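You operate a simulated robot arm through the tools that you are given. There is no shell and no other tool. Be economical: measure what you need, move in short steps, check, and stop when the job is done.

You run a simulated robot arm. Do the job below in one go: nothing can be reset, and whatever is moved stays where it is left.

TASK
Lid on the sugar bowl, jam and honey on the brown tray, then slide the tray onto the red runner.

Only the result counts: the job must be done as asked and must still hold three seconds after the hand-in. Knocking over, shifting, dropping, spilling or breaking anything else fails it. A push-on lid holds only when it is set on centred and level and pressed home; a screw cap is set on level and turned clockwise until tight.

THE ROBOT
A 7-joint arm with a two-finger parallel gripper, fixed in place. Base frame: the origin is at the foot of the arm, x ahead of it, y to its left, z up; the work surface is at about z = 0. Lengths are in mm, angles in degrees, forces in N, time in s.
With the tool pointing down near the work surface it reaches from about 220 to 580 mm from the base axis. Its first joint turns from -66.0 to 66.0 degrees. Payload 2.5 kg.
Tool frame: the origin (TCP) lies between the finger pads and is the grasp point; the fingertips stand 23 mm ahead of it; z points along the fingers, y is the line along which they close. The gripper opens to 94 mm. The fingers are 38 mm wide and 10 mm thick; the gripper's body (54 by 96 mm) begins 39 mm behind the TCP.
Orientation is that of the tool frame in the base frame, as a unit quaternion [w, x, y, z]. With the fingers straight down and closing along the base's y, the tool's x points along the base's -x, its y along +y and its z along -z.

THE INTERFACE
- The arm moves only by the tool nudge_tool. Its argument "commands" is a list that holds one entry, the list of rows, each a list of 7 numbers: the opening in per cent of the stroke, from 0 (shut) to 100 (fully open), then the shift along the base's x, y, z in mm, then the turn, a rotation vector about the base's x, y, z in degrees. In form: [[[grip, x, y, z, wx, wy, wz], ...]]. A call has 1 to 20 rows; each row shifts and turns the commanded pose from where the row before left it. Rows are played at 5 a second. More than 50 mm and 8.6 degrees between two rows, or a gripper value outside its range, and nothing of the call is played. A pose out of reach is approached as far as the arm can. The call stops where the force on the tool passes 70 N (or 10 N more than at its start, if that is more) or the arm is blocked; 0.2 s more then pass. Each finger travels about 108 mm/s and halts on what it meets, pressing with about 38 N; the grip force reading is that of the motor and also rises with nothing between the fingers. The clock runs only during rows and for 0.2 s after the last one: add rows that do not move to give the fingers time. It gives the time, the measured TCP pose, the force on the tool (base axes), the opening and the grip force at its end, in the units of the frame above (readings bear some noise).
- Cameras (640 x 400 px; columns grow to the right, rows downward): "scene" is fixed at [95.2, -396.2, 534.3]; the picture's right is [0.91, -0.41, 0.00], its down [-0.26, -0.59, -0.76] and it looks along [0.31, 0.70, -0.65] (base axes); focal length 326 px, centre (320, 200). "wrist" rides on the gripper at [86, 16, -74] in the tool frame; the picture's right is [-0.18, 0.98, 0.00], its down [-0.58, -0.11, -0.81] and it looks along [-0.79, -0.15, 0.59] (tool axes); focal length 243 px, centre (320, 200). There is no depth. A picture from a camera that has moved, and an enlarged one, comes with that camera's place and axes in the base frame and with its lens. The place of the scene camera against the robot may be out by one fixed shift of up to 18 mm in any direction.
- get_image(camera): a new picture of that camera. The clock stands still meanwhile.
- enlarge(camera, box): a new picture of the part [left, top, right, bottom] of that camera's present view, enlarged. The clock stands still meanwhile.
- sign_off(): hands the job in; it is judged then, once.

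Work in short steps. Places have to be worked out from the pictures, the camera data and where the tool is seen: move nearer, look again, correct. Check each grasp and each placing, and mend what went wrong. You have 120 turns and 76 pictures in all, those below and enlarged ones among them. Open the gripper and draw the arm clear of the work before you hand the job in, unless the task says otherwise; then end with one line.

The tools are called after "Request:" by a JSON object that holds its "name" and its "arguments". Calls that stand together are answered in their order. nudge_tool: Moves the arm, as the interface text tells. Its arguments: {"type":"object","properties":{"commands":{"type":"array","items":{"type":"array","items":{"type":"array","items":{"type":"number"}}}}},"required":["commands"]} The other tools are called the same way: get_image (camera) takes a picture; enlarge (camera, box) takes an enlarged picture of a part of a camera's view; sign_off () hands the job in.

At the start:

```text
t: 0.0
position: [421.3, -27.5, 285.5]
orientation: [0.0, 0.0, 1.0, 0.0]
force: [-0.4, 0.4, -0.2]
finger_gap: 94.1
finger_force: 0.0
```

scene: 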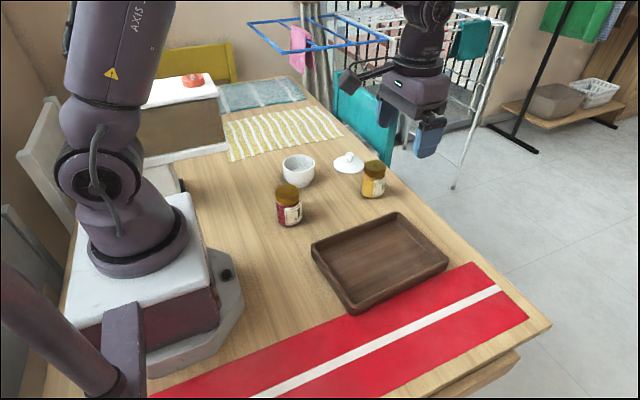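
wrist: 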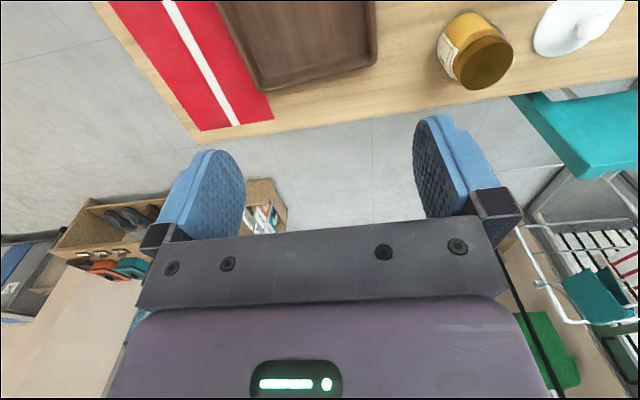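

The pictures put the bowl near (332,285), the lid near (495,285), honey near (490,147), jam near (254,136), and the tray at about x 263..485, y -130..32. I'll move the tool toward the bowl and lid area for a closer look.

Request:
{"name": "nudge_tool", "arguments": {"commands": [[[100, -10, 45, -6, 0, 0, 0], [100, -10, 45, -6, 0, 0, 0], [100, -10, 45, -6, 0, 0, 0], [100, -10, 45, -6, 0, 0, 0], [100, -10, 45, -6, 0, 0, 0], [100, -10, 45, -6, 0, 0, 0], [100, 0, 0, 0, 0, 0, 0]]]}}

Request:
{"name": "get_image", "arguments": {"camera": "wrist"}}

Request:
{"name": "enlarge", "arguments": {"camera": "scene", "box": [250, 130, 410, 230]}}

```text
t: 1.6
position: [360.7, 243.7, 251.3]
orientation: [-0.001, 0.0, 1.0, 0.0]
force: [1.1, 0.4, -1.1]
finger_gap: 93.9
finger_force: 0.0
```

```text
73 pictures are left
camera wrist: at [273.5, 260.7, 325.6], right [0.18, 0.98, 0.0], down [0.58, -0.11, 0.81], along [0.79, -0.15, -0.59], focal length 243 px, centre (320, 200)
```

wrist: 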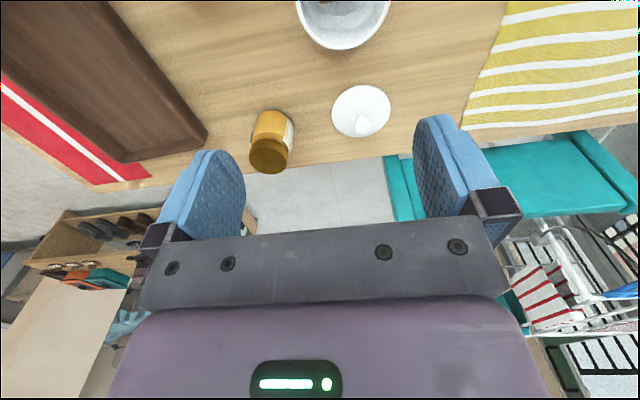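

```text
4.00 times, centred on (330, 180) of scene
camera zoom: at [95.2, -396.2, 534.3], right [0.91, -0.41, 0.0], down [-0.26, -0.59, -0.76], along [0.31, 0.7, -0.65], focal length 1306 px, centre (280, 280)
```

zoom: 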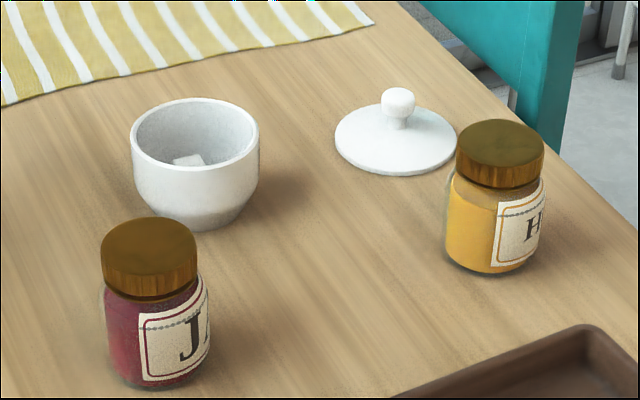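

In the wrist view the lid disc is about 87 mm across at (489,281), with its knob about 25 mm wide. I'll move above it and look again.

Request:
{"name": "nudge_tool", "arguments": {"commands": [[[100, 32, 9.3, -25, 0, 0, 0], [100, 32, 9.3, -25, 0, 0, 0], [100, 32, 9.3, -25, 0, 0, 0], [100, 32, 9.3, -25, 0, 0, 0], [100, 0, 0, 0, 0, 0, 0]]]}}

Request:
{"name": "get_image", "arguments": {"camera": "wrist"}}

Request:
{"name": "get_image", "arguments": {"camera": "scene"}}

```text
t: 2.8
position: [489.0, 279.1, 150.9]
orientation: [0.0, 0.001, 1.0, 0.0]
force: [0.3, -0.7, 0.1]
finger_gap: 94.2
finger_force: 0.1
```

```text
71 pictures are left
camera wrist: at [401.8, 296.4, 224.0], right [0.18, 0.98, 0.0], down [0.58, -0.11, 0.81], along [0.79, -0.15, -0.59], focal length 243 px, centre (320, 200)
```

wrist: 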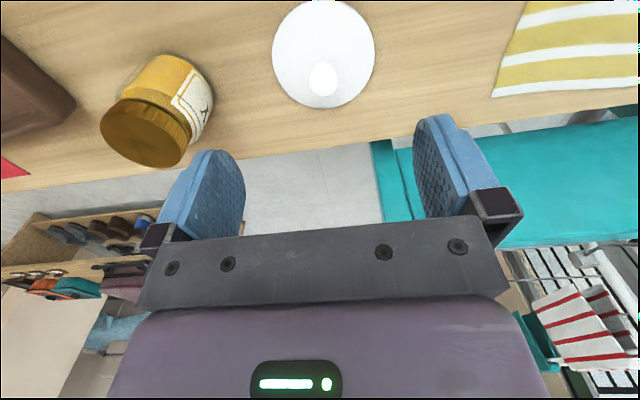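

```text
70 pictures are left
```

scene: 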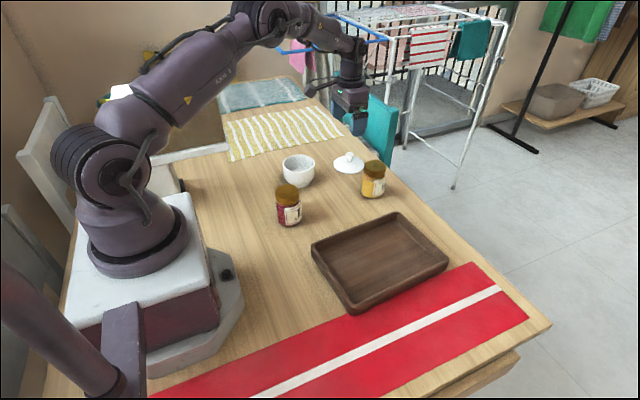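

The knob is at about (497.5, 280.5) and the lid disc is centred at about (497, 281). I'll descend to hover around the knob with the fingers partly open, then check.

Request:
{"name": "nudge_tool", "arguments": {"commands": [[[60, 4, 0.7, -30, 0, 0, 0], [55, 4.5, 0.7, -30, 0, 0, 0], [55, 0, 0, -25, 0, 0, 0], [55, 0, 0, 0, 0, 0, 0]]]}}

Request:
{"name": "enlarge", "arguments": {"camera": "scene", "box": [290, 110, 418, 190]}}

Request:
{"name": "get_image", "arguments": {"camera": "wrist"}}

```text
t: 3.8
position: [494.8, 279.9, 64.7]
orientation: [0.0, -0.001, 1.0, 0.0]
force: [-1.2, 0.2, -0.2]
finger_gap: 51.5
finger_force: 0.1
```

```text
5.00 times, centred on (354, 150) of scene
camera zoom: at [95.2, -396.2, 534.3], right [0.91, -0.41, 0.0], down [-0.26, -0.59, -0.76], along [0.31, 0.7, -0.65], focal length 1633 px, centre (150, 450)
```

zoom: 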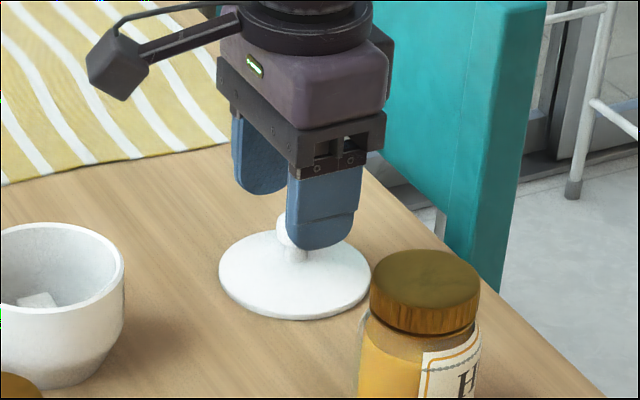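

```text
68 pictures are left
camera wrist: at [409.0, 297.4, 139.1], right [0.18, 0.98, 0.0], down [0.58, -0.11, 0.81], along [0.79, -0.15, -0.59], focal length 243 px, centre (320, 200)
```

wrist: 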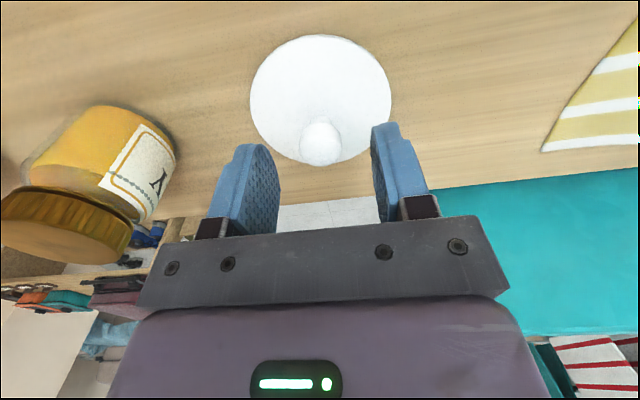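

The refined knob position is (497.5, 281), with its centre at z≈33. I'll lower to TCP z≈43 so the fingertips sit just above the disc, and check the force before closing.

Request:
{"name": "nudge_tool", "arguments": {"commands": [[[55, 2.7, 1, -7, 0, 0, 0], [55, 0, 0, -8, 0, 0, 0], [55, 0, 0, -7, 0, 0, 0], [55, 0, 0, 0, 0, 0, 0]]]}}

Request:
{"name": "enlarge", "arguments": {"camera": "scene", "box": [314, 130, 394, 180]}}

```text
t: 4.8
position: [500.7, 282.5, 41.6]
orientation: [0.0, 0.0, 1.0, 0.0]
force: [-0.5, 0.6, -0.4]
finger_gap: 52.0
finger_force: 0.1
```

```text
8.00 times, centred on (354, 155) of scene
camera zoom: at [95.2, -396.2, 534.3], right [0.91, -0.41, 0.0], down [-0.26, -0.59, -0.76], along [0.31, 0.7, -0.65], focal length 2612 px, centre (48, 560)
```

zoom: 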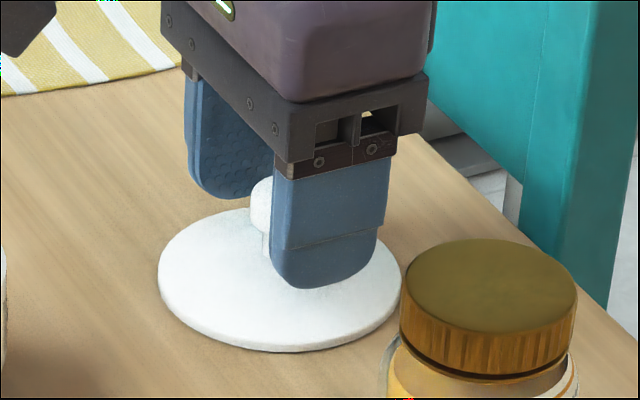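

The arm now reads (500.7, 282.5) with no contact force. I'll check the knob's place between the fingers in the wrist view.

Request:
{"name": "enlarge", "arguments": {"camera": "wrist", "box": [200, 50, 440, 200]}}

```text
2.67 times, centred on (320, 125) of wrist
camera zoom: at [413.1, 299.3, 117.2], right [0.18, 0.98, 0.0], down [0.58, -0.11, 0.81], along [0.79, -0.15, -0.59], focal length 647 px, centre (320, 400)
```

zoom: 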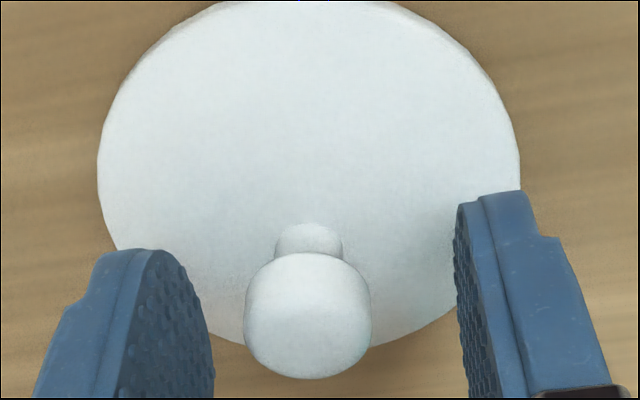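

The knob centre is about (499, 281) and 24 mm wide. I'll make a small correction and close on it.

Request:
{"name": "nudge_tool", "arguments": {"commands": [[[55, -1, -1.2, 0, 0, 0, 0], [40, 0, 0, 0, 0, 0, 0], [28, 0, 0, 0, 0, 0, 0], [10, 0, 0, 0, 0, 0, 0], [10, 0, 0, 0, 0, 0, 0]]]}}

Request:
{"name": "enlarge", "arguments": {"camera": "wrist", "box": [200, 50, 440, 200]}}

```text
t: 6.0
position: [498.8, 281.6, 42.5]
orientation: [0.0, 0.0, 1.0, 0.001]
force: [0.0, -0.1, -0.2]
finger_gap: 20.9
finger_force: 38.5
```

```text
2.67 times, centred on (320, 125) of wrist
camera zoom: at [412.2, 298.1, 117.2], right [0.18, 0.98, 0.0], down [0.58, -0.11, 0.81], along [0.79, -0.15, -0.59], focal length 647 px, centre (320, 400)
```

zoom: 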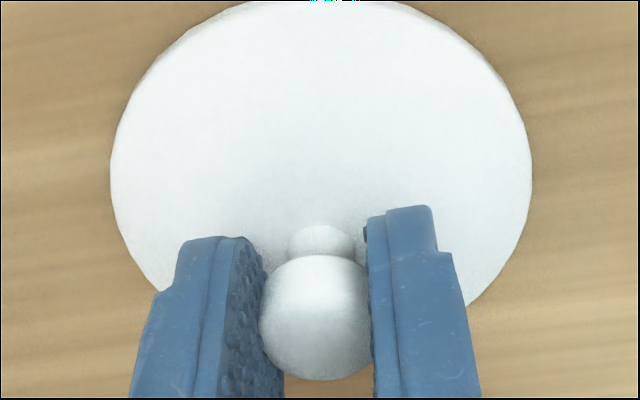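

The knob is gripped, with a gap of 20.9 mm. I'll lift straight up and check the lid.

Request:
{"name": "nudge_tool", "arguments": {"commands": [[[10, 0, 0, 15, 0, 0, 0], [10, 0, 0, 30, 0, 0, 0], [10, 0, 0, 40, 0, 0, 0], [10, 0, 0, 40, 0, 0, 0], [10, 0, 0, 0, 0, 0, 0]]]}}

Request:
{"name": "get_image", "arguments": {"camera": "wrist"}}

Request:
{"name": "enlarge", "arguments": {"camera": "scene", "box": [264, 90, 424, 190]}}

```text
t: 7.2
position: [499.3, 281.8, 166.9]
orientation: [0.0, 0.0, 1.0, 0.0]
force: [0.6, -1.2, 0.0]
finger_gap: 20.8
finger_force: 37.8
```

```text
64 pictures are left
camera wrist: at [412.3, 297.7, 241.6], right [0.18, 0.98, 0.0], down [0.58, -0.11, 0.81], along [0.79, -0.15, -0.59], focal length 243 px, centre (320, 200)
```

wrist: 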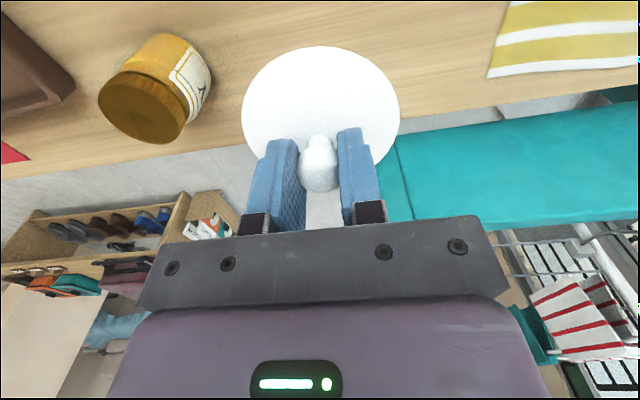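

```text
4.00 times, centred on (344, 140) of scene
camera zoom: at [95.2, -396.2, 534.3], right [0.91, -0.41, 0.0], down [-0.26, -0.59, -0.76], along [0.31, 0.7, -0.65], focal length 1306 px, centre (224, 440)
```

zoom: 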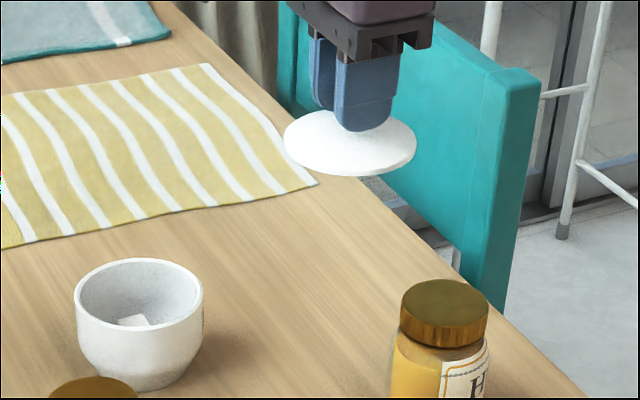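

The lid is held level. Next I'll carry it to a spot beside the bowl, where the wrist camera can see the bowl next to the lid.

Request:
{"name": "nudge_tool", "arguments": {"commands": [[[10, 0, 0, 30, 0, 0, 0], [10, -35, -22, 4, 0, 0, 0], [10, -40, -27, 4, 0, 0, 0], [10, -40, -27, 0, 0, 0, 0], [10, -39, -26, 0, 0, 0, 0], [10, 0, 0, 0, 0, 0, 0], [10, 0, 0, 0, 0, 0, 0]]]}}

Request:
{"name": "get_image", "arguments": {"camera": "wrist"}}

```text
t: 8.8
position: [346.6, 176.5, 206.3]
orientation: [0.0, 0.0, 1.0, 0.0]
force: [-0.6, 1.0, 0.3]
finger_gap: 20.8
finger_force: 38.1
```

```text
62 pictures are left
camera wrist: at [259.3, 194.3, 280.6], right [0.18, 0.98, 0.0], down [0.58, -0.11, 0.81], along [0.79, -0.15, -0.59], focal length 243 px, centre (320, 200)
```

wrist: 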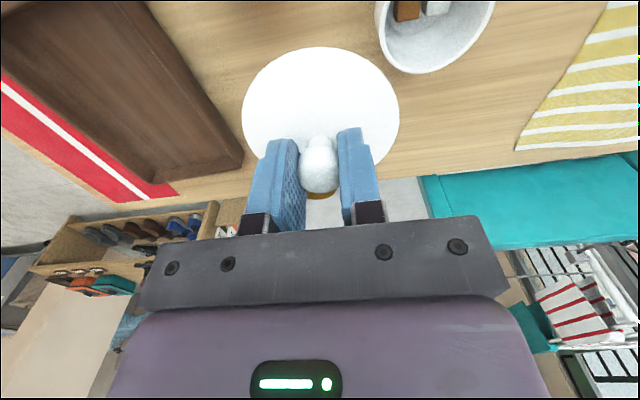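

The bowl is cut off at the top edge of the view, so I'll move back in x by 55 mm to see it whole.

Request:
{"name": "nudge_tool", "arguments": {"commands": [[[10, -28, -2, 0, 0, 0, 0], [10, -28, -3, 0, 0, 0, 0], [10, 0, 0, 0, 0, 0, 0], [10, 0, 0, 0, 0, 0, 0]]]}}

Request:
{"name": "get_image", "arguments": {"camera": "wrist"}}

Request:
{"name": "enlarge", "arguments": {"camera": "scene", "box": [200, 100, 360, 200]}}

```text
t: 9.8
position: [287.2, 172.2, 204.9]
orientation: [0.0, 0.001, 1.0, -0.001]
force: [0.2, 0.1, -0.7]
finger_gap: 20.6
finger_force: 38.2
```

```text
61 pictures are left
camera wrist: at [202.4, 190.7, 280.7], right [0.18, 0.98, 0.0], down [0.58, -0.11, 0.81], along [0.79, -0.15, -0.59], focal length 243 px, centre (320, 200)
```

wrist: 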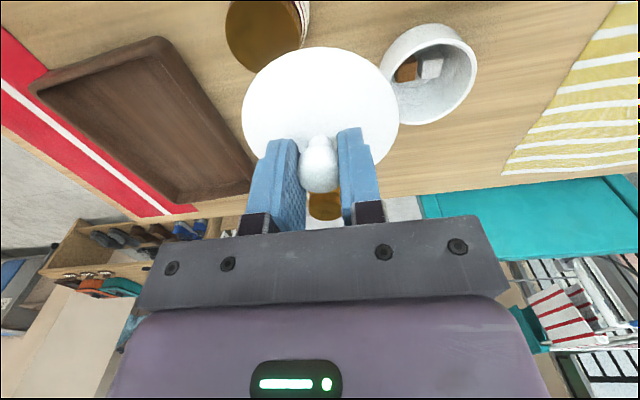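

```text
4.00 times, centred on (280, 150) of scene
camera zoom: at [95.2, -396.2, 534.3], right [0.91, -0.41, 0.0], down [-0.26, -0.59, -0.76], along [0.31, 0.7, -0.65], focal length 1306 px, centre (480, 400)
```

zoom: 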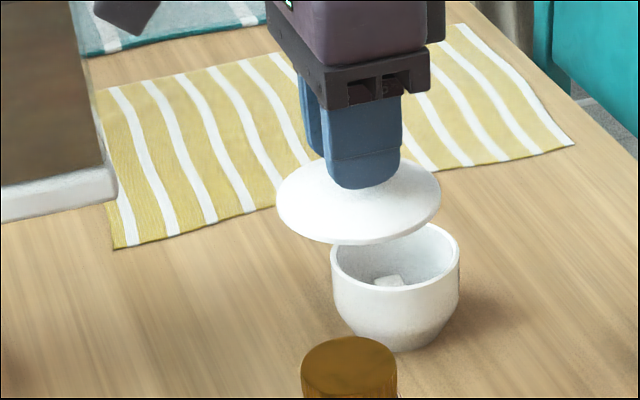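

I'll enlarge the wrist view around the bowl to locate its rim precisely.

Request:
{"name": "enlarge", "arguments": {"camera": "wrist", "box": [340, 0, 520, 140]}}

```text
2.86 times, centred on (430, 70) of wrist
camera zoom: at [202.4, 190.7, 280.7], right [0.18, 0.98, 0.0], down [0.58, -0.11, 0.81], along [0.79, -0.15, -0.59], focal length 693 px, centre (6, 571)
```

zoom: 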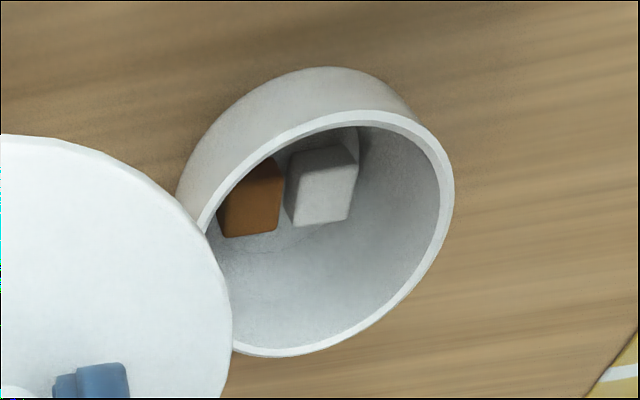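

From this view the bowl rim is centred at about (342,267), with its height near 58. I'll take a second view from the other side of the bowl to cross-check before placing.

Request:
{"name": "nudge_tool", "arguments": {"commands": [[[10, 3, 48, 5, 0, 0, 0], [10, 3, 48, 0, 0, 0, 0], [10, 3, 48, 0, 0, 0, 0], [10, 2, 48, 0, 0, 0, 0], [10, 0, 0, 0, 0, 0, 0], [10, 0, 0, 0, 0, 0, 0]]]}}

Request:
{"name": "enlarge", "arguments": {"camera": "wrist", "box": [100, 0, 340, 150]}}

```text
t: 11.2
position: [302.2, 364.8, 209.0]
orientation: [0.0, 0.0, 1.0, 0.0]
force: [0.1, -0.3, 0.4]
finger_gap: 20.5
finger_force: 38.1
```

```text
2.67 times, centred on (220, 75) of wrist
camera zoom: at [215.4, 381.8, 284.2], right [0.18, 0.98, 0.0], down [0.58, -0.11, 0.81], along [0.79, -0.15, -0.59], focal length 647 px, centre (587, 533)
```

zoom: 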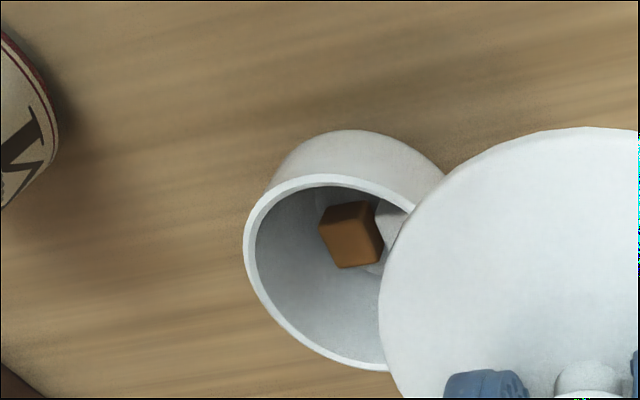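

The two views agree: bowl centre (341.9, 267.8), rim radius 42, and H≈57. The lid is centred on the TCP to within about 1 mm, so I'll move over the bowl and lower to hover about 20 mm above the rim.

Request:
{"name": "nudge_tool", "arguments": {"commands": [[[10, 14, -33, 0, 0, 0, 0], [10, 14, -33, 0, 0, 0, 0], [10, 13, -32, 0, 0, 0, 0], [10, 0, 0, -40, 0, 0, 0], [10, 0, 0, -45, 0, 0, 0], [10, 0, 0, 0, 0, 0, 0], [10, 0, 0, 0, 0, 0, 0]]]}}

Request:
{"name": "enlarge", "arguments": {"camera": "scene", "box": [260, 125, 340, 200]}}

Request:
{"name": "enlarge", "arguments": {"camera": "wrist", "box": [200, 20, 440, 200]}}

```text
t: 12.8
position: [342.5, 265.3, 124.7]
orientation: [0.001, 0.0, 1.0, 0.0]
force: [0.4, 0.2, -0.2]
finger_gap: 20.6
finger_force: 37.7
```

```text
5.33 times, centred on (300, 162) of scene
camera zoom: at [95.2, -396.2, 534.3], right [0.91, -0.41, 0.0], down [-0.26, -0.59, -0.76], along [0.31, 0.7, -0.65], focal length 1742 px, centre (427, 400)
```

zoom: 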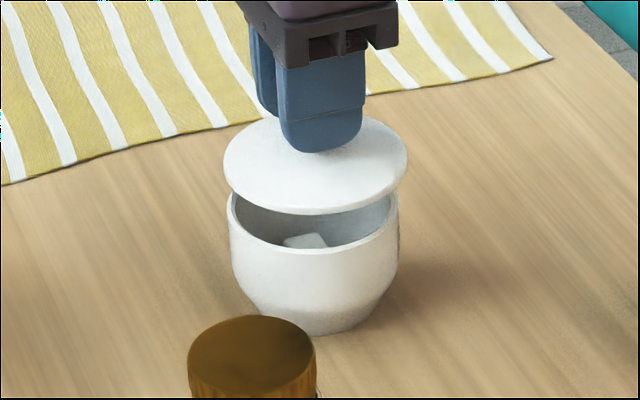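

```text
2.22 times, centred on (320, 110) of wrist
camera zoom: at [255.5, 282.1, 199.2], right [0.18, 0.98, 0.0], down [0.58, -0.11, 0.81], along [0.79, -0.15, -0.59], focal length 539 px, centre (320, 400)
```

zoom: 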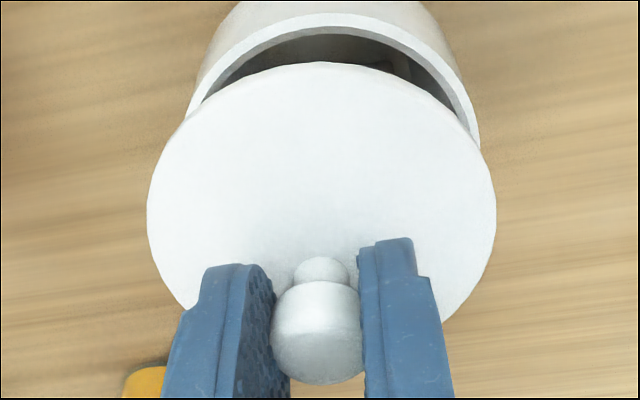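

Both views agree that the bowl centre is about +2.3 mm in y and -0.8 mm in x from the lid. I'll correct for that, lower to just above the rim and check.

Request:
{"name": "nudge_tool", "arguments": {"commands": [[[10, -0.8, 2.3, -6, 0, 0, 0], [10, 0, 0, -6, 0, 0, 0], [10, 0, 0, -5, 0, 0, 0], [10, 0, 0, 0, 0, 0, 0], [10, 0, 0, 0, 0, 0, 0]]]}}

Request:
{"name": "enlarge", "arguments": {"camera": "scene", "box": [260, 125, 340, 200]}}

Request:
{"name": "enlarge", "arguments": {"camera": "wrist", "box": [200, 20, 440, 200]}}

```text
t: 14.0
position: [341.5, 269.7, 107.9]
orientation: [0.0, 0.0, 1.0, 0.0]
force: [-0.1, 0.6, -0.1]
finger_gap: 20.4
finger_force: 38.6
```

```text
5.33 times, centred on (300, 162) of scene
camera zoom: at [95.2, -396.2, 534.3], right [0.91, -0.41, 0.0], down [-0.26, -0.59, -0.76], along [0.31, 0.7, -0.65], focal length 1742 px, centre (427, 400)
```

zoom: 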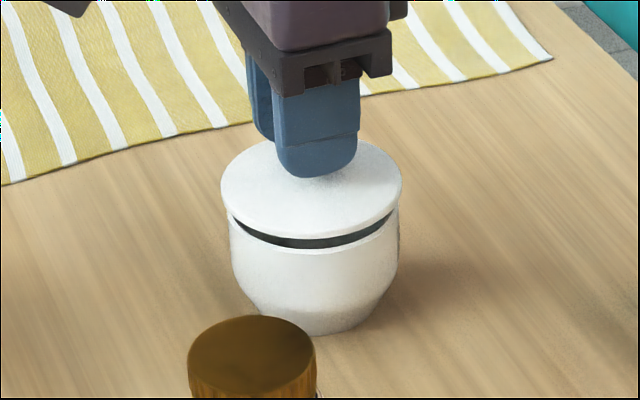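

```text
2.22 times, centred on (320, 110) of wrist
camera zoom: at [254.3, 286.5, 183.2], right [0.18, 0.98, 0.0], down [0.58, -0.11, 0.81], along [0.79, -0.15, -0.59], focal length 539 px, centre (320, 400)
```

zoom: 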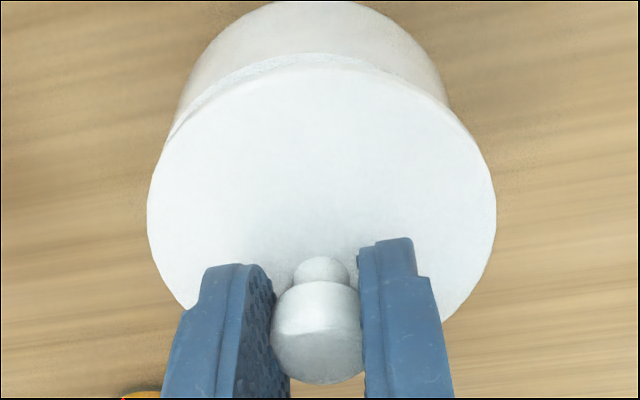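

The lid is within about 1 mm of centred. I'll make a tiny correction and lower to contact.

Request:
{"name": "nudge_tool", "arguments": {"commands": [[[10, 0.1, -0.8, -2, 0, 0, 0], [10, 0, 0, -2, 0, 0, 0], [10, 0, 0, -2, 0, 0, 0], [10, 0, 0, -1.5, 0, 0, 0], [10, 0, 0, 0, 0, 0, 0]]]}}

Request:
{"name": "enlarge", "arguments": {"camera": "scene", "box": [260, 125, 340, 200]}}

```text
t: 15.2
position: [340.7, 269.6, 102.1]
orientation: [0.0, 0.0, 1.0, 0.0]
force: [-0.7, 0.2, -0.7]
finger_gap: 20.6
finger_force: 37.9
```

```text
5.33 times, centred on (300, 162) of scene
camera zoom: at [95.2, -396.2, 534.3], right [0.91, -0.41, 0.0], down [-0.26, -0.59, -0.76], along [0.31, 0.7, -0.65], focal length 1742 px, centre (427, 400)
```

zoom: 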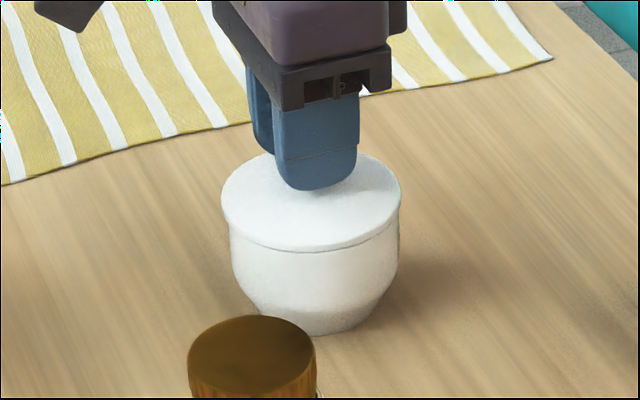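

The lid is nearly touching and about 1 mm off toward image left. I'll nudge it and keep lowering in small steps.

Request:
{"name": "nudge_tool", "arguments": {"commands": [[[10, 0.8, -0.3, 0, 0, 0, 0], [10, 0, 0, -1.5, 0, 0, 0], [10, 0, 0, -1.5, 0, 0, 0], [10, 0, 0, -1.5, 0, 0, 0], [10, 0, 0, -1.5, 0, 0, 0], [10, 0, 0, 0, 0, 0, 0]]]}}

Request:
{"name": "enlarge", "arguments": {"camera": "scene", "box": [260, 125, 340, 200]}}

```text
t: 16.6
position: [341.7, 269.2, 96.1]
orientation: [0.002, 0.001, 1.0, 0.0]
force: [-6.3, -18.8, 45.6]
finger_gap: 20.4
finger_force: 37.6
```

```text
5.33 times, centred on (300, 162) of scene
camera zoom: at [95.0, -396.3, 534.3], right [0.91, -0.41, 0.0], down [-0.26, -0.59, -0.76], along [0.31, 0.7, -0.65], focal length 1742 px, centre (427, 400)
```

zoom: 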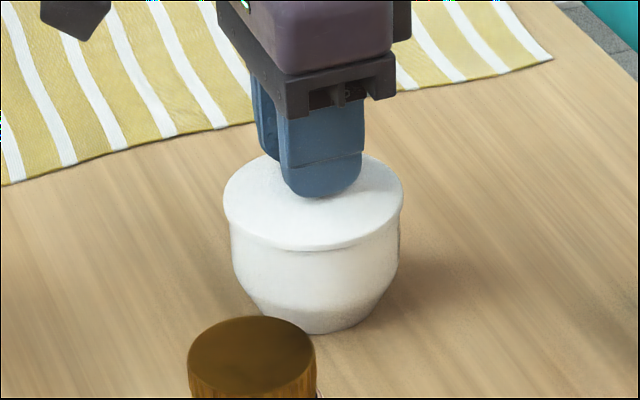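

There is 45 N of contact force, with a side force pushing toward -y and -x. I'll comply with the side force and read it again.

Request:
{"name": "nudge_tool", "arguments": {"commands": [[[10, 0, 0, 1.0, 0, 0, 0], [10, -0.4, -0.9, 0, 0, 0, 0], [10, 0, 0, 0, 0, 0, 0]]]}}

```text
t: 17.4
position: [342.3, 268.0, 96.7]
orientation: [0.003, 0.0, 1.0, 0.002]
force: [7.5, -8.5, 23.7]
finger_gap: 21.0
finger_force: 38.6
```

Request:
{"name": "nudge_tool", "arguments": {"commands": [[[10, 0.4, -0.7, 0, 0, 0, 0], [10, 0, 0, 0, 0, 0, 0]]]}}

Request:
{"name": "enlarge", "arguments": {"camera": "scene", "box": [270, 140, 330, 190]}}

Request:
{"name": "enlarge", "arguments": {"camera": "wrist", "box": [200, 20, 440, 200]}}

```text
t: 18.0
position: [342.1, 269.0, 96.4]
orientation: [0.002, 0.0, 1.0, 0.002]
force: [9.3, -1.0, 19.9]
finger_gap: 20.6
finger_force: 37.6
```

```text
8.00 times, centred on (300, 165) of scene
camera zoom: at [95.1, -396.3, 534.3], right [0.91, -0.41, 0.0], down [-0.26, -0.59, -0.76], along [0.31, 0.7, -0.65], focal length 2612 px, centre (480, 480)
```

zoom: 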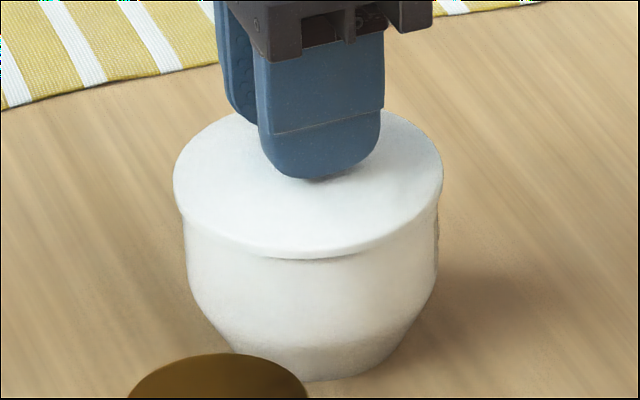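

```text
2.22 times, centred on (320, 110) of wrist
camera zoom: at [255.0, 285.8, 171.5], right [0.18, 0.98, 0.0], down [0.58, -0.11, 0.81], along [0.79, -0.15, -0.59], focal length 539 px, centre (320, 400)
```

zoom: 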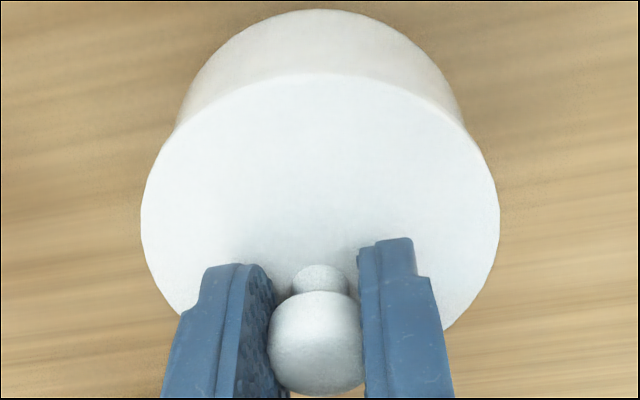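

The lid looks centred and is seated on the rim, with the knob slipped about 2 mm in the grip. I'll relax the side force, open, rise, close the fingers, and look before pressing down on the knob top.

Request:
{"name": "nudge_tool", "arguments": {"commands": [[[10, 0.5, 0, 0.5, 0, 0, 0], [10, 0.3, 0, 0.5, 0, 0, 0], [40, 0, 0, 0, 0, 0, 0], [50, 0, 0, 0, 0, 0, 0], [50, 0, 0, 10, 0, 0, 0], [50, 0, 0, 30, 0, 0, 0], [0, 0, 0, 10, 0, 0, 0], [0, 0, 0, 0, 0, 0, 0], [0, 0, 0, 0, 0, 0, 0], [0, 0, 0, 0, 0, 0, 0]]]}}

Request:
{"name": "enlarge", "arguments": {"camera": "scene", "box": [260, 125, 340, 200]}}

Request:
{"name": "enlarge", "arguments": {"camera": "wrist", "box": [200, 0, 440, 180]}}

```text
t: 20.2
position: [342.1, 267.2, 146.7]
orientation: [0.0, 0.0, 1.0, -0.001]
force: [0.1, 0.0, -0.5]
finger_gap: 0.0
finger_force: 38.2
```

```text
5.33 times, centred on (300, 162) of scene
camera zoom: at [95.2, -396.2, 534.3], right [0.91, -0.41, 0.0], down [-0.26, -0.59, -0.76], along [0.31, 0.7, -0.65], focal length 1742 px, centre (427, 400)
```

zoom: 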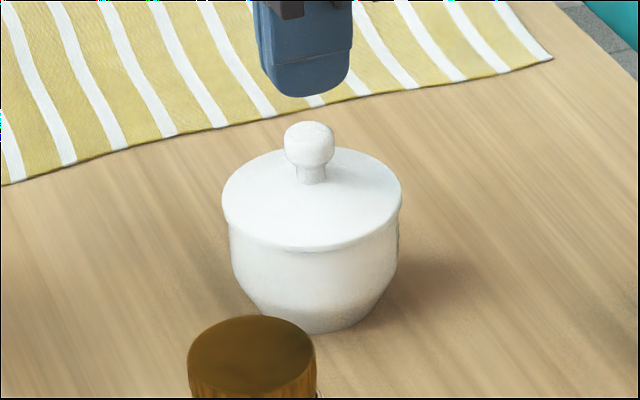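

```text
2.22 times, centred on (320, 90) of wrist
camera zoom: at [255.3, 284.1, 221.2], right [0.18, 0.98, 0.0], down [0.58, -0.11, 0.81], along [0.79, -0.15, -0.59], focal length 539 px, centre (320, 444)
```

zoom: 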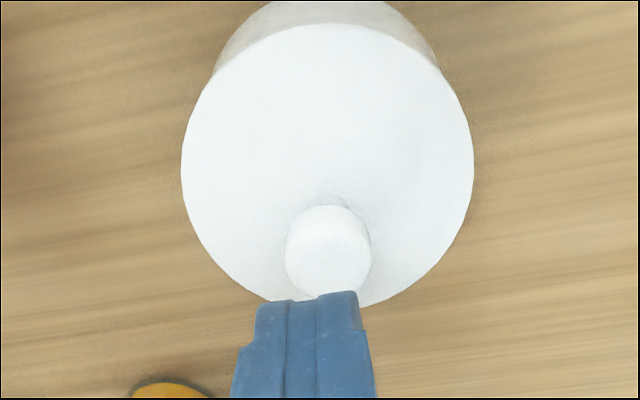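

The lid is level and centred. The knob sits +1.5 mm in both x and y from the TCP, so I'll align the closed fingertips over it and press down in small steps.

Request:
{"name": "nudge_tool", "arguments": {"commands": [[[0, 1.5, 1.5, -8, 0, 0, 0], [0, 0, 0, -8, 0, 0, 0], [0, 0, 0, -2, 0, 0, 0], [0, 0, 0, -2, 0, 0, 0], [0, 0, 0, -2, 0, 0, 0], [0, 0, 0, -2, 0, 0, 0], [0, 0, 0, -1.5, 0, 0, 0], [0, 0, 0, -1.5, 0, 0, 0], [0, 0, 0, -1.5, 0, 0, 0], [0, 0, 0, -1.5, 0, 0, 0], [0, 0, 0, -1.5, 0, 0, 0], [0, 0, 0, -1.5, 0, 0, 0]]]}}

Request:
{"name": "enlarge", "arguments": {"camera": "scene", "box": [260, 125, 340, 200]}}

```text
t: 22.6
position: [344.5, 270.6, 121.4]
orientation: [0.003, 0.0, 1.0, 0.002]
force: [-3.7, -3.5, 10.9]
finger_gap: 0.0
finger_force: 37.3
stopped in row 11: the force on the tool passed its limit (the readings are from after the stop); the commanded pose is now the measured one
```

```text
5.33 times, centred on (300, 162) of scene
camera zoom: at [95.2, -396.2, 534.3], right [0.91, -0.41, 0.0], down [-0.26, -0.59, -0.76], along [0.31, 0.7, -0.65], focal length 1742 px, centre (427, 400)
```

zoom: 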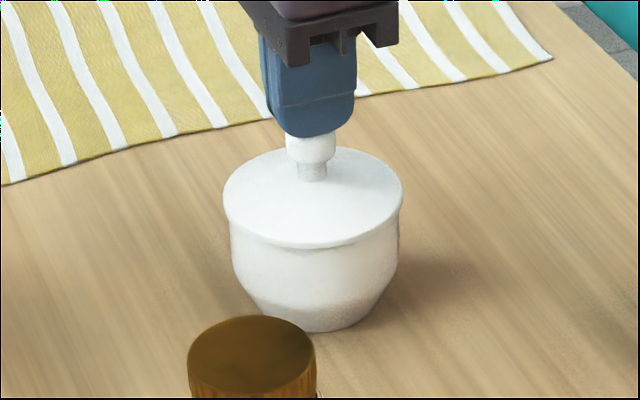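

The press passed 70 N with the lid level, so it is home. I'll retreat up and go over to look at the jam jar, expected near (268,138), and recheck the lid on the way.

Request:
{"name": "nudge_tool", "arguments": {"commands": [[[0, 0, 0, 20, 0, 0, 0], [0, 0, 0, 45, 0, 0, 0], [50, -20, -35, 20, 0, 0, 0], [100, -20, -40, 0, 0, 0, 0], [100, -20, -40, 0, 0, 0, 0], [100, -9, -17, 0, 0, 0, 0], [100, 0, 0, 0, 0, 0, 0], [100, 0, 0, 0, 0, 0, 0]]]}}

Request:
{"name": "get_image", "arguments": {"camera": "wrist"}}

Request:
{"name": "enlarge", "arguments": {"camera": "scene", "box": [250, 125, 410, 235]}}

```text
t: 24.4
position: [274.9, 139.8, 205.4]
orientation: [0.003, 0.001, 1.0, 0.001]
force: [0.0, -0.8, 0.6]
finger_gap: 94.0
finger_force: 0.1
```

```text
46 pictures are left
camera wrist: at [189.0, 156.1, 279.8], right [0.18, 0.98, 0.0], down [0.58, -0.11, 0.81], along [0.8, -0.15, -0.59], focal length 243 px, centre (320, 200)
```

wrist: 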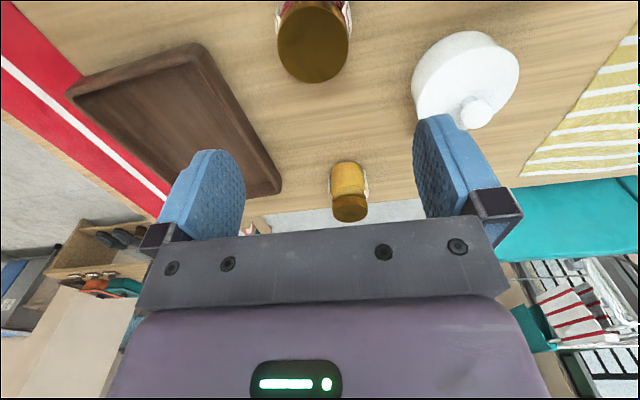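

```text
3.64 times, centred on (330, 180) of scene
camera zoom: at [95.2, -396.2, 534.3], right [0.91, -0.41, 0.0], down [-0.26, -0.59, -0.76], along [0.31, 0.7, -0.65], focal length 1187 px, centre (284, 273)
```

zoom: 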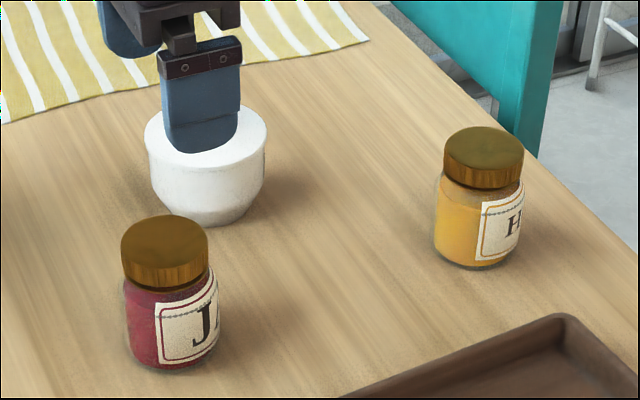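

Jam cap top is at about (265.5,137) with a jar height near 80–86. I'll move over it and lower to refine the position.

Request:
{"name": "nudge_tool", "arguments": {"commands": [[[100, -9, -2.5, -25, 0, 0, 0], [100, 0, 0, -25, 0, 0, 0], [100, 0, 0, 0, 0, 0, 0], [100, 0, 0, 0, 0, 0, 0]]]}}

Request:
{"name": "get_image", "arguments": {"camera": "wrist"}}

```text
t: 25.4
position: [268.0, 136.0, 156.5]
orientation: [0.003, 0.0, 1.0, 0.002]
force: [-0.3, 1.0, 0.0]
finger_gap: 94.1
finger_force: 0.0
```

```text
44 pictures are left
camera wrist: at [180.8, 153.8, 231.3], right [0.18, 0.98, 0.0], down [0.58, -0.11, 0.81], along [0.8, -0.15, -0.59], focal length 243 px, centre (320, 200)
```

wrist: 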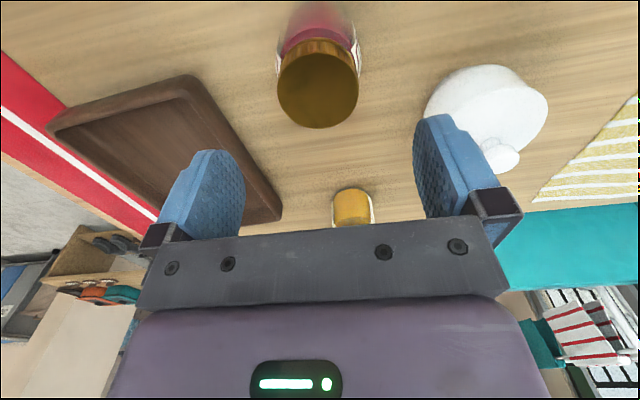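

The jam is centred under the TCP to within about 1–2 mm. I'll descend around it to z≈54 and close.

Request:
{"name": "nudge_tool", "arguments": {"commands": [[[100, 0.3, -0.5, -40, 0, 0, 0], [100, 0, 0, -40, 0, 0, 0], [100, 0, 0, -22, 0, 0, 0], [100, 0, 0, 0, 0, 0, 0], [75, 0, 0, 0, 0, 0, 0], [65, 0, 0, 0, 0, 0, 0], [55, 0, 0, 0, 0, 0, 0], [45, 0, 0, 0, 0, 0, 0], [45, 0, 0, 0, 0, 0, 0]]]}}

Request:
{"name": "enlarge", "arguments": {"camera": "scene", "box": [240, 140, 340, 240]}}

```text
t: 27.4
position: [266.8, 135.2, 56.3]
orientation: [0.002, 0.0, 1.0, 0.002]
force: [0.3, 0.2, -0.1]
finger_gap: 61.2
finger_force: 38.3
```

```text
4.00 times, centred on (290, 190) of scene
camera zoom: at [95.2, -396.2, 534.3], right [0.91, -0.41, 0.0], down [-0.26, -0.59, -0.76], along [0.31, 0.7, -0.65], focal length 1306 px, centre (440, 240)
```

zoom: 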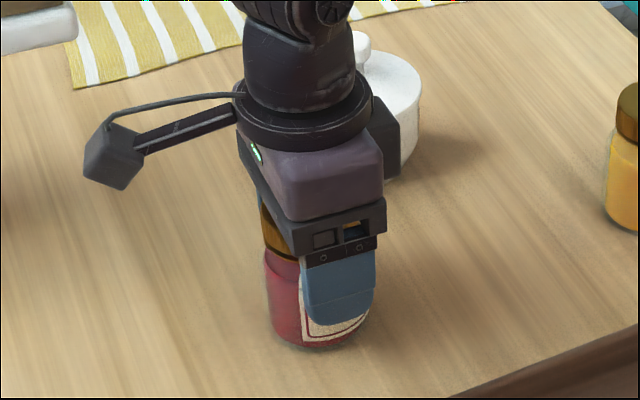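

The jam is gripped with a gap of 61 mm. I'll lift it and carry it toward the tray, stopping to locate the tray exactly.

Request:
{"name": "nudge_tool", "arguments": {"commands": [[[45, 0, 0, 15, 0, 0, 0], [45, 0, 0, 40, 0, 0, 0], [45, 0, 0, 45, 0, 0, 0], [45, 3, -45, 10, 0, 0, 0], [45, 3, -45, 10, 0, 0, 0], [45, 3, -45, 0, 0, 0, 0], [45, 0, 0, 0, 0, 0, 0], [45, 0, 0, 0, 0, 0, 0]]]}}

Request:
{"name": "get_image", "arguments": {"camera": "wrist"}}

Request:
{"name": "get_image", "arguments": {"camera": "scene"}}

```text
t: 29.1
position: [275.6, 3.3, 174.8]
orientation: [0.003, 0.0, 1.0, 0.002]
force: [0.3, 0.6, 0.2]
finger_gap: 61.0
finger_force: 37.9
```

```text
42 pictures are left
camera wrist: at [188.1, 19.1, 249.5], right [0.18, 0.98, 0.0], down [0.58, -0.11, 0.81], along [0.8, -0.15, -0.59], focal length 243 px, centre (320, 200)
```

wrist: 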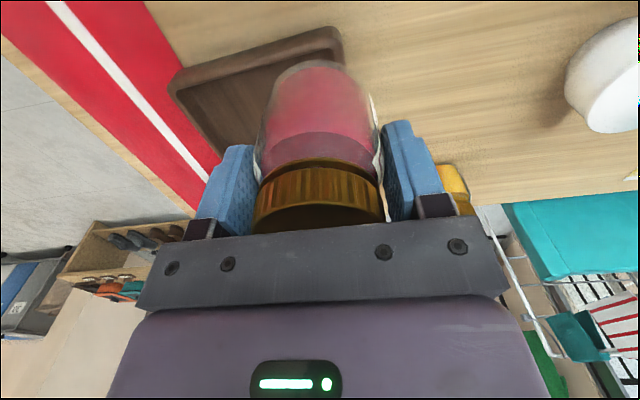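

```text
41 pictures are left
```

scene: 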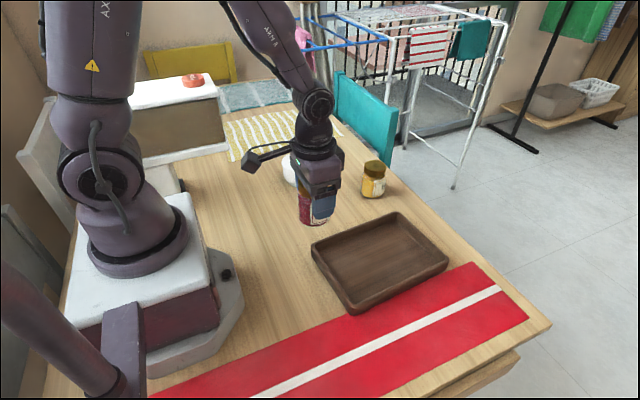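

The tray centre is about (383,-48), turned roughly 4°. I'll carry the jam over (333,-52), lower partway and check.

Request:
{"name": "nudge_tool", "arguments": {"commands": [[[45, 28, -26, 0, 0, 0, 0], [45, 29, -27, 0, 0, 0, 0], [45, 0, 0, -35, 0, 0, 0], [45, 0, 0, -25, 0, 0, 0], [45, 0, 0, 0, 0, 0, 0], [45, 0, 0, 0, 0, 0, 0]]]}}

Request:
{"name": "enlarge", "arguments": {"camera": "scene", "box": [290, 170, 466, 330]}}

Request:
{"name": "get_image", "arguments": {"camera": "wrist"}}

```text
t: 30.6
position: [332.3, -50.1, 114.3]
orientation: [0.002, -0.001, 1.0, 0.002]
force: [0.7, -0.3, -0.6]
finger_gap: 61.2
finger_force: 38.2
```

```text
2.50 times, centred on (378, 250) of scene
camera zoom: at [95.2, -396.2, 534.3], right [0.91, -0.41, 0.0], down [-0.26, -0.59, -0.76], along [0.31, 0.7, -0.65], focal length 816 px, centre (175, 75)
```

zoom: 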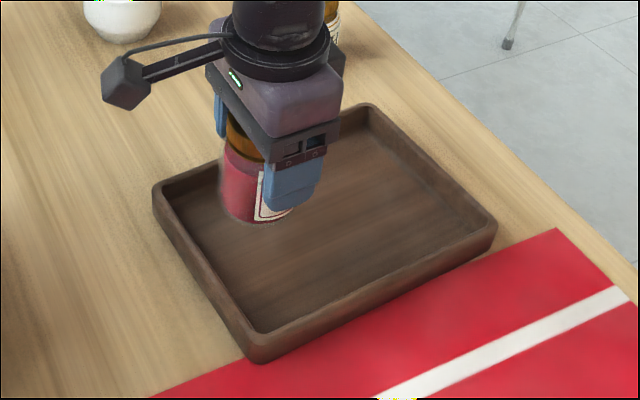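

```text
39 pictures are left
camera wrist: at [245.1, -33.7, 188.8], right [0.18, 0.98, 0.0], down [0.58, -0.11, 0.81], along [0.8, -0.15, -0.59], focal length 243 px, centre (320, 200)
```

wrist: 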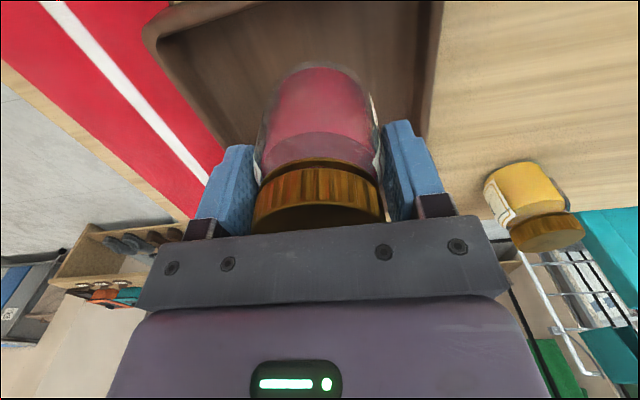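

The jam is over the tray's left half with clearance on both walls. I'll lower it until the bottom meets the tray floor.

Request:
{"name": "nudge_tool", "arguments": {"commands": [[[45, 0, 0, -25, 0, 0, 0], [45, 0, 0, -17, 0, 0, 0], [45, 0, 0, -4, 0, 0, 0], [45, 0, 0, -3, 0, 0, 0], [45, 0, 0, -2, 0, 0, 0], [45, 0, 0, 0, 0, 0, 0]]]}}

Request:
{"name": "enlarge", "arguments": {"camera": "scene", "box": [290, 170, 466, 330]}}

```text
t: 31.9
position: [334.4, -52.2, 62.4]
orientation: [0.003, 0.0, 1.0, 0.002]
force: [-1.2, 1.3, -0.4]
finger_gap: 61.0
finger_force: 37.9
```

```text
2.50 times, centred on (378, 250) of scene
camera zoom: at [95.2, -396.2, 534.3], right [0.91, -0.41, 0.0], down [-0.26, -0.59, -0.76], along [0.31, 0.7, -0.65], focal length 816 px, centre (175, 75)
```

zoom: 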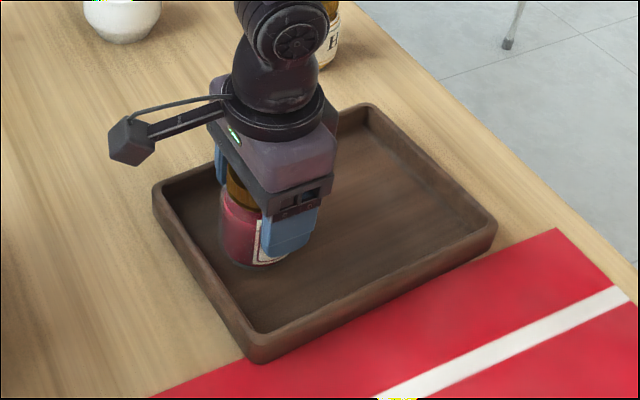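

No contact yet at z 62–63. I'll continue in 1 mm steps.

Request:
{"name": "nudge_tool", "arguments": {"commands": [[[45, 0, 0, -1, 0, 0, 0], [45, 0, 0, -1, 0, 0, 0], [45, 0, 0, -1, 0, 0, 0], [45, 0, 0, 0, 0, 0, 0]]]}}

```text
t: 33.0
position: [333.7, -51.0, 61.3]
orientation: [0.002, 0.0, 1.0, 0.002]
force: [-6.5, 2.0, 24.3]
finger_gap: 61.3
finger_force: 38.3
```

Contact at cmd z≈60.4. I'll ease up slightly, release, open further, and rise.

Request:
{"name": "nudge_tool", "arguments": {"commands": [[[45, 0, 0, 0.7, 0, 0, 0], [70, 0, 0, 0, 0, 0, 0], [78, 0, 0, 0, 0, 0, 0], [78, 0, 0, 0, 0, 0, 0], [78, 0, 0, 20, 0, 0, 0], [78, 0, 0, 40, 0, 0, 0], [78, 0, 0, 45, 0, 0, 0], [100, 0, 0, 30, 0, 0, 0], [100, 0, 0, 0, 0, 0, 0]]]}}

Request:
{"name": "enlarge", "arguments": {"camera": "scene", "box": [290, 170, 466, 330]}}

Request:
{"name": "get_image", "arguments": {"camera": "wrist"}}

```text
t: 35.0
position: [332.9, -52.9, 195.5]
orientation: [0.002, -0.001, 1.0, 0.001]
force: [1.0, 0.5, 0.4]
finger_gap: 94.1
finger_force: 0.0
```

```text
2.50 times, centred on (378, 250) of scene
camera zoom: at [95.2, -396.2, 534.3], right [0.91, -0.41, 0.0], down [-0.26, -0.59, -0.76], along [0.31, 0.7, -0.65], focal length 816 px, centre (175, 75)
```

zoom: 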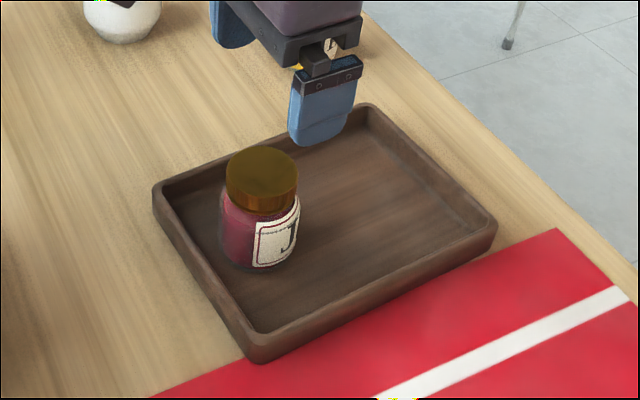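

```text
36 pictures are left
camera wrist: at [245.8, -36.0, 270.5], right [0.18, 0.98, 0.0], down [0.58, -0.11, 0.81], along [0.8, -0.15, -0.59], focal length 243 px, centre (320, 200)
```

wrist: 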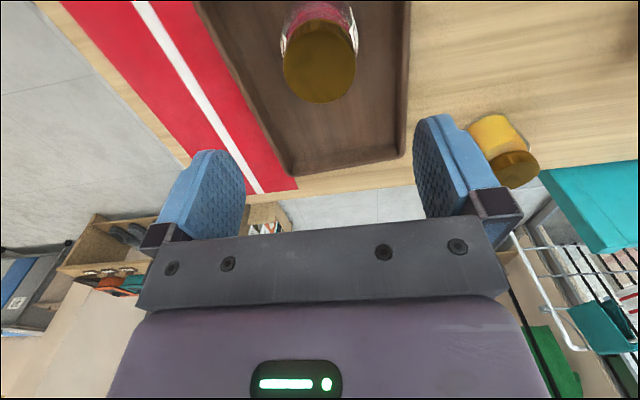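

The jam stands upright in the tray. Honey is near (483,142), so I'll move above it and look.

Request:
{"name": "nudge_tool", "arguments": {"commands": [[[100, 25, 32, 0, 0, 0, 0], [100, 25, 32, 0, 0, 0, 0], [100, 25, 32, 0, 0, 0, 0], [100, 25, 32, 0, 0, 0, 0], [100, 25, 32, -10, 0, 0, 0], [100, 25, 34, -25, 0, 0, 0], [100, 0, 0, 0, 0, 0, 0], [100, 0, 0, 0, 0, 0, 0]]]}}

Request:
{"name": "get_image", "arguments": {"camera": "wrist"}}

```text
t: 36.8
position: [487.1, 140.7, 161.4]
orientation: [0.002, 0.0, 1.0, 0.002]
force: [0.5, 0.9, -0.3]
finger_gap: 93.9
finger_force: 0.1
```

```text
35 pictures are left
camera wrist: at [399.5, 157.6, 236.4], right [0.18, 0.98, 0.0], down [0.58, -0.11, 0.81], along [0.8, -0.15, -0.59], focal length 243 px, centre (320, 200)
```

wrist: 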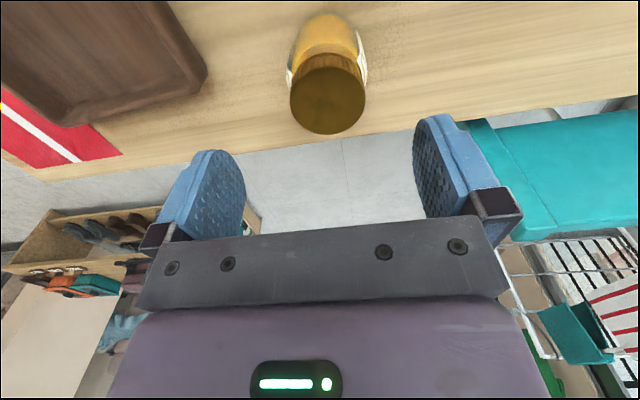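

The honey cap centre is about (+8.5, +4) from the TCP. I'll correct, descend around the jar, and close.

Request:
{"name": "nudge_tool", "arguments": {"commands": [[[100, 8.5, 4, -10, 0, 0, 0], [100, 0, 0, -35, 0, 0, 0], [100, 0, 0, -35, 0, 0, 0], [100, 0, 0, -26, 0, 0, 0], [100, 0, 0, 0, 0, 0, 0]]]}}

Request:
{"name": "get_image", "arguments": {"camera": "wrist"}}

```text
t: 38.0
position: [491.8, 144.6, 56.0]
orientation: [0.002, 0.0, 1.0, 0.003]
force: [0.4, -0.2, -0.2]
finger_gap: 94.1
finger_force: 0.1
```

```text
34 pictures are left
camera wrist: at [404.7, 161.1, 130.5], right [0.18, 0.98, 0.0], down [0.58, -0.11, 0.81], along [0.8, -0.15, -0.59], focal length 243 px, centre (320, 200)
```

wrist: 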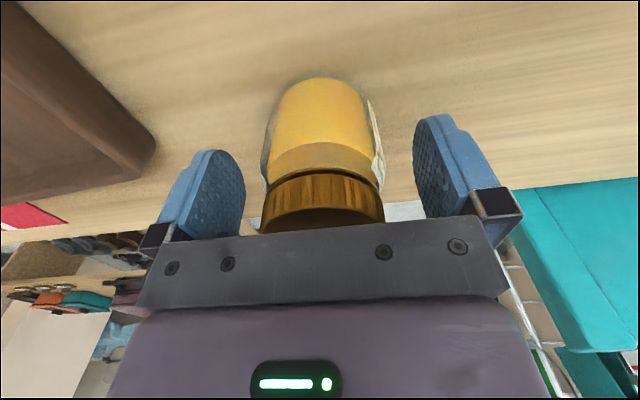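

The honey is centred between the fingers, so I'll close and lift.

Request:
{"name": "nudge_tool", "arguments": {"commands": [[[75, 0, 0, 0, 0, 0, 0], [65, 0, 0, 0, 0, 0, 0], [55, 0, 0, 0, 0, 0, 0], [45, 0, 0, 0, 0, 0, 0], [45, 0, 0, 0, 0, 0, 0], [45, 0, 0, 10, 0, 0, 0], [45, 0, 0, 35, 0, 0, 0], [45, 0, 0, 35, 0, 0, 0], [45, 0, 0, 0, 0, 0, 0]]]}}

```text
t: 40.0
position: [489.1, 145.3, 135.6]
orientation: [0.002, -0.001, 1.0, 0.002]
force: [-0.1, -0.8, -3.3]
finger_gap: 61.1
finger_force: 38.0
```

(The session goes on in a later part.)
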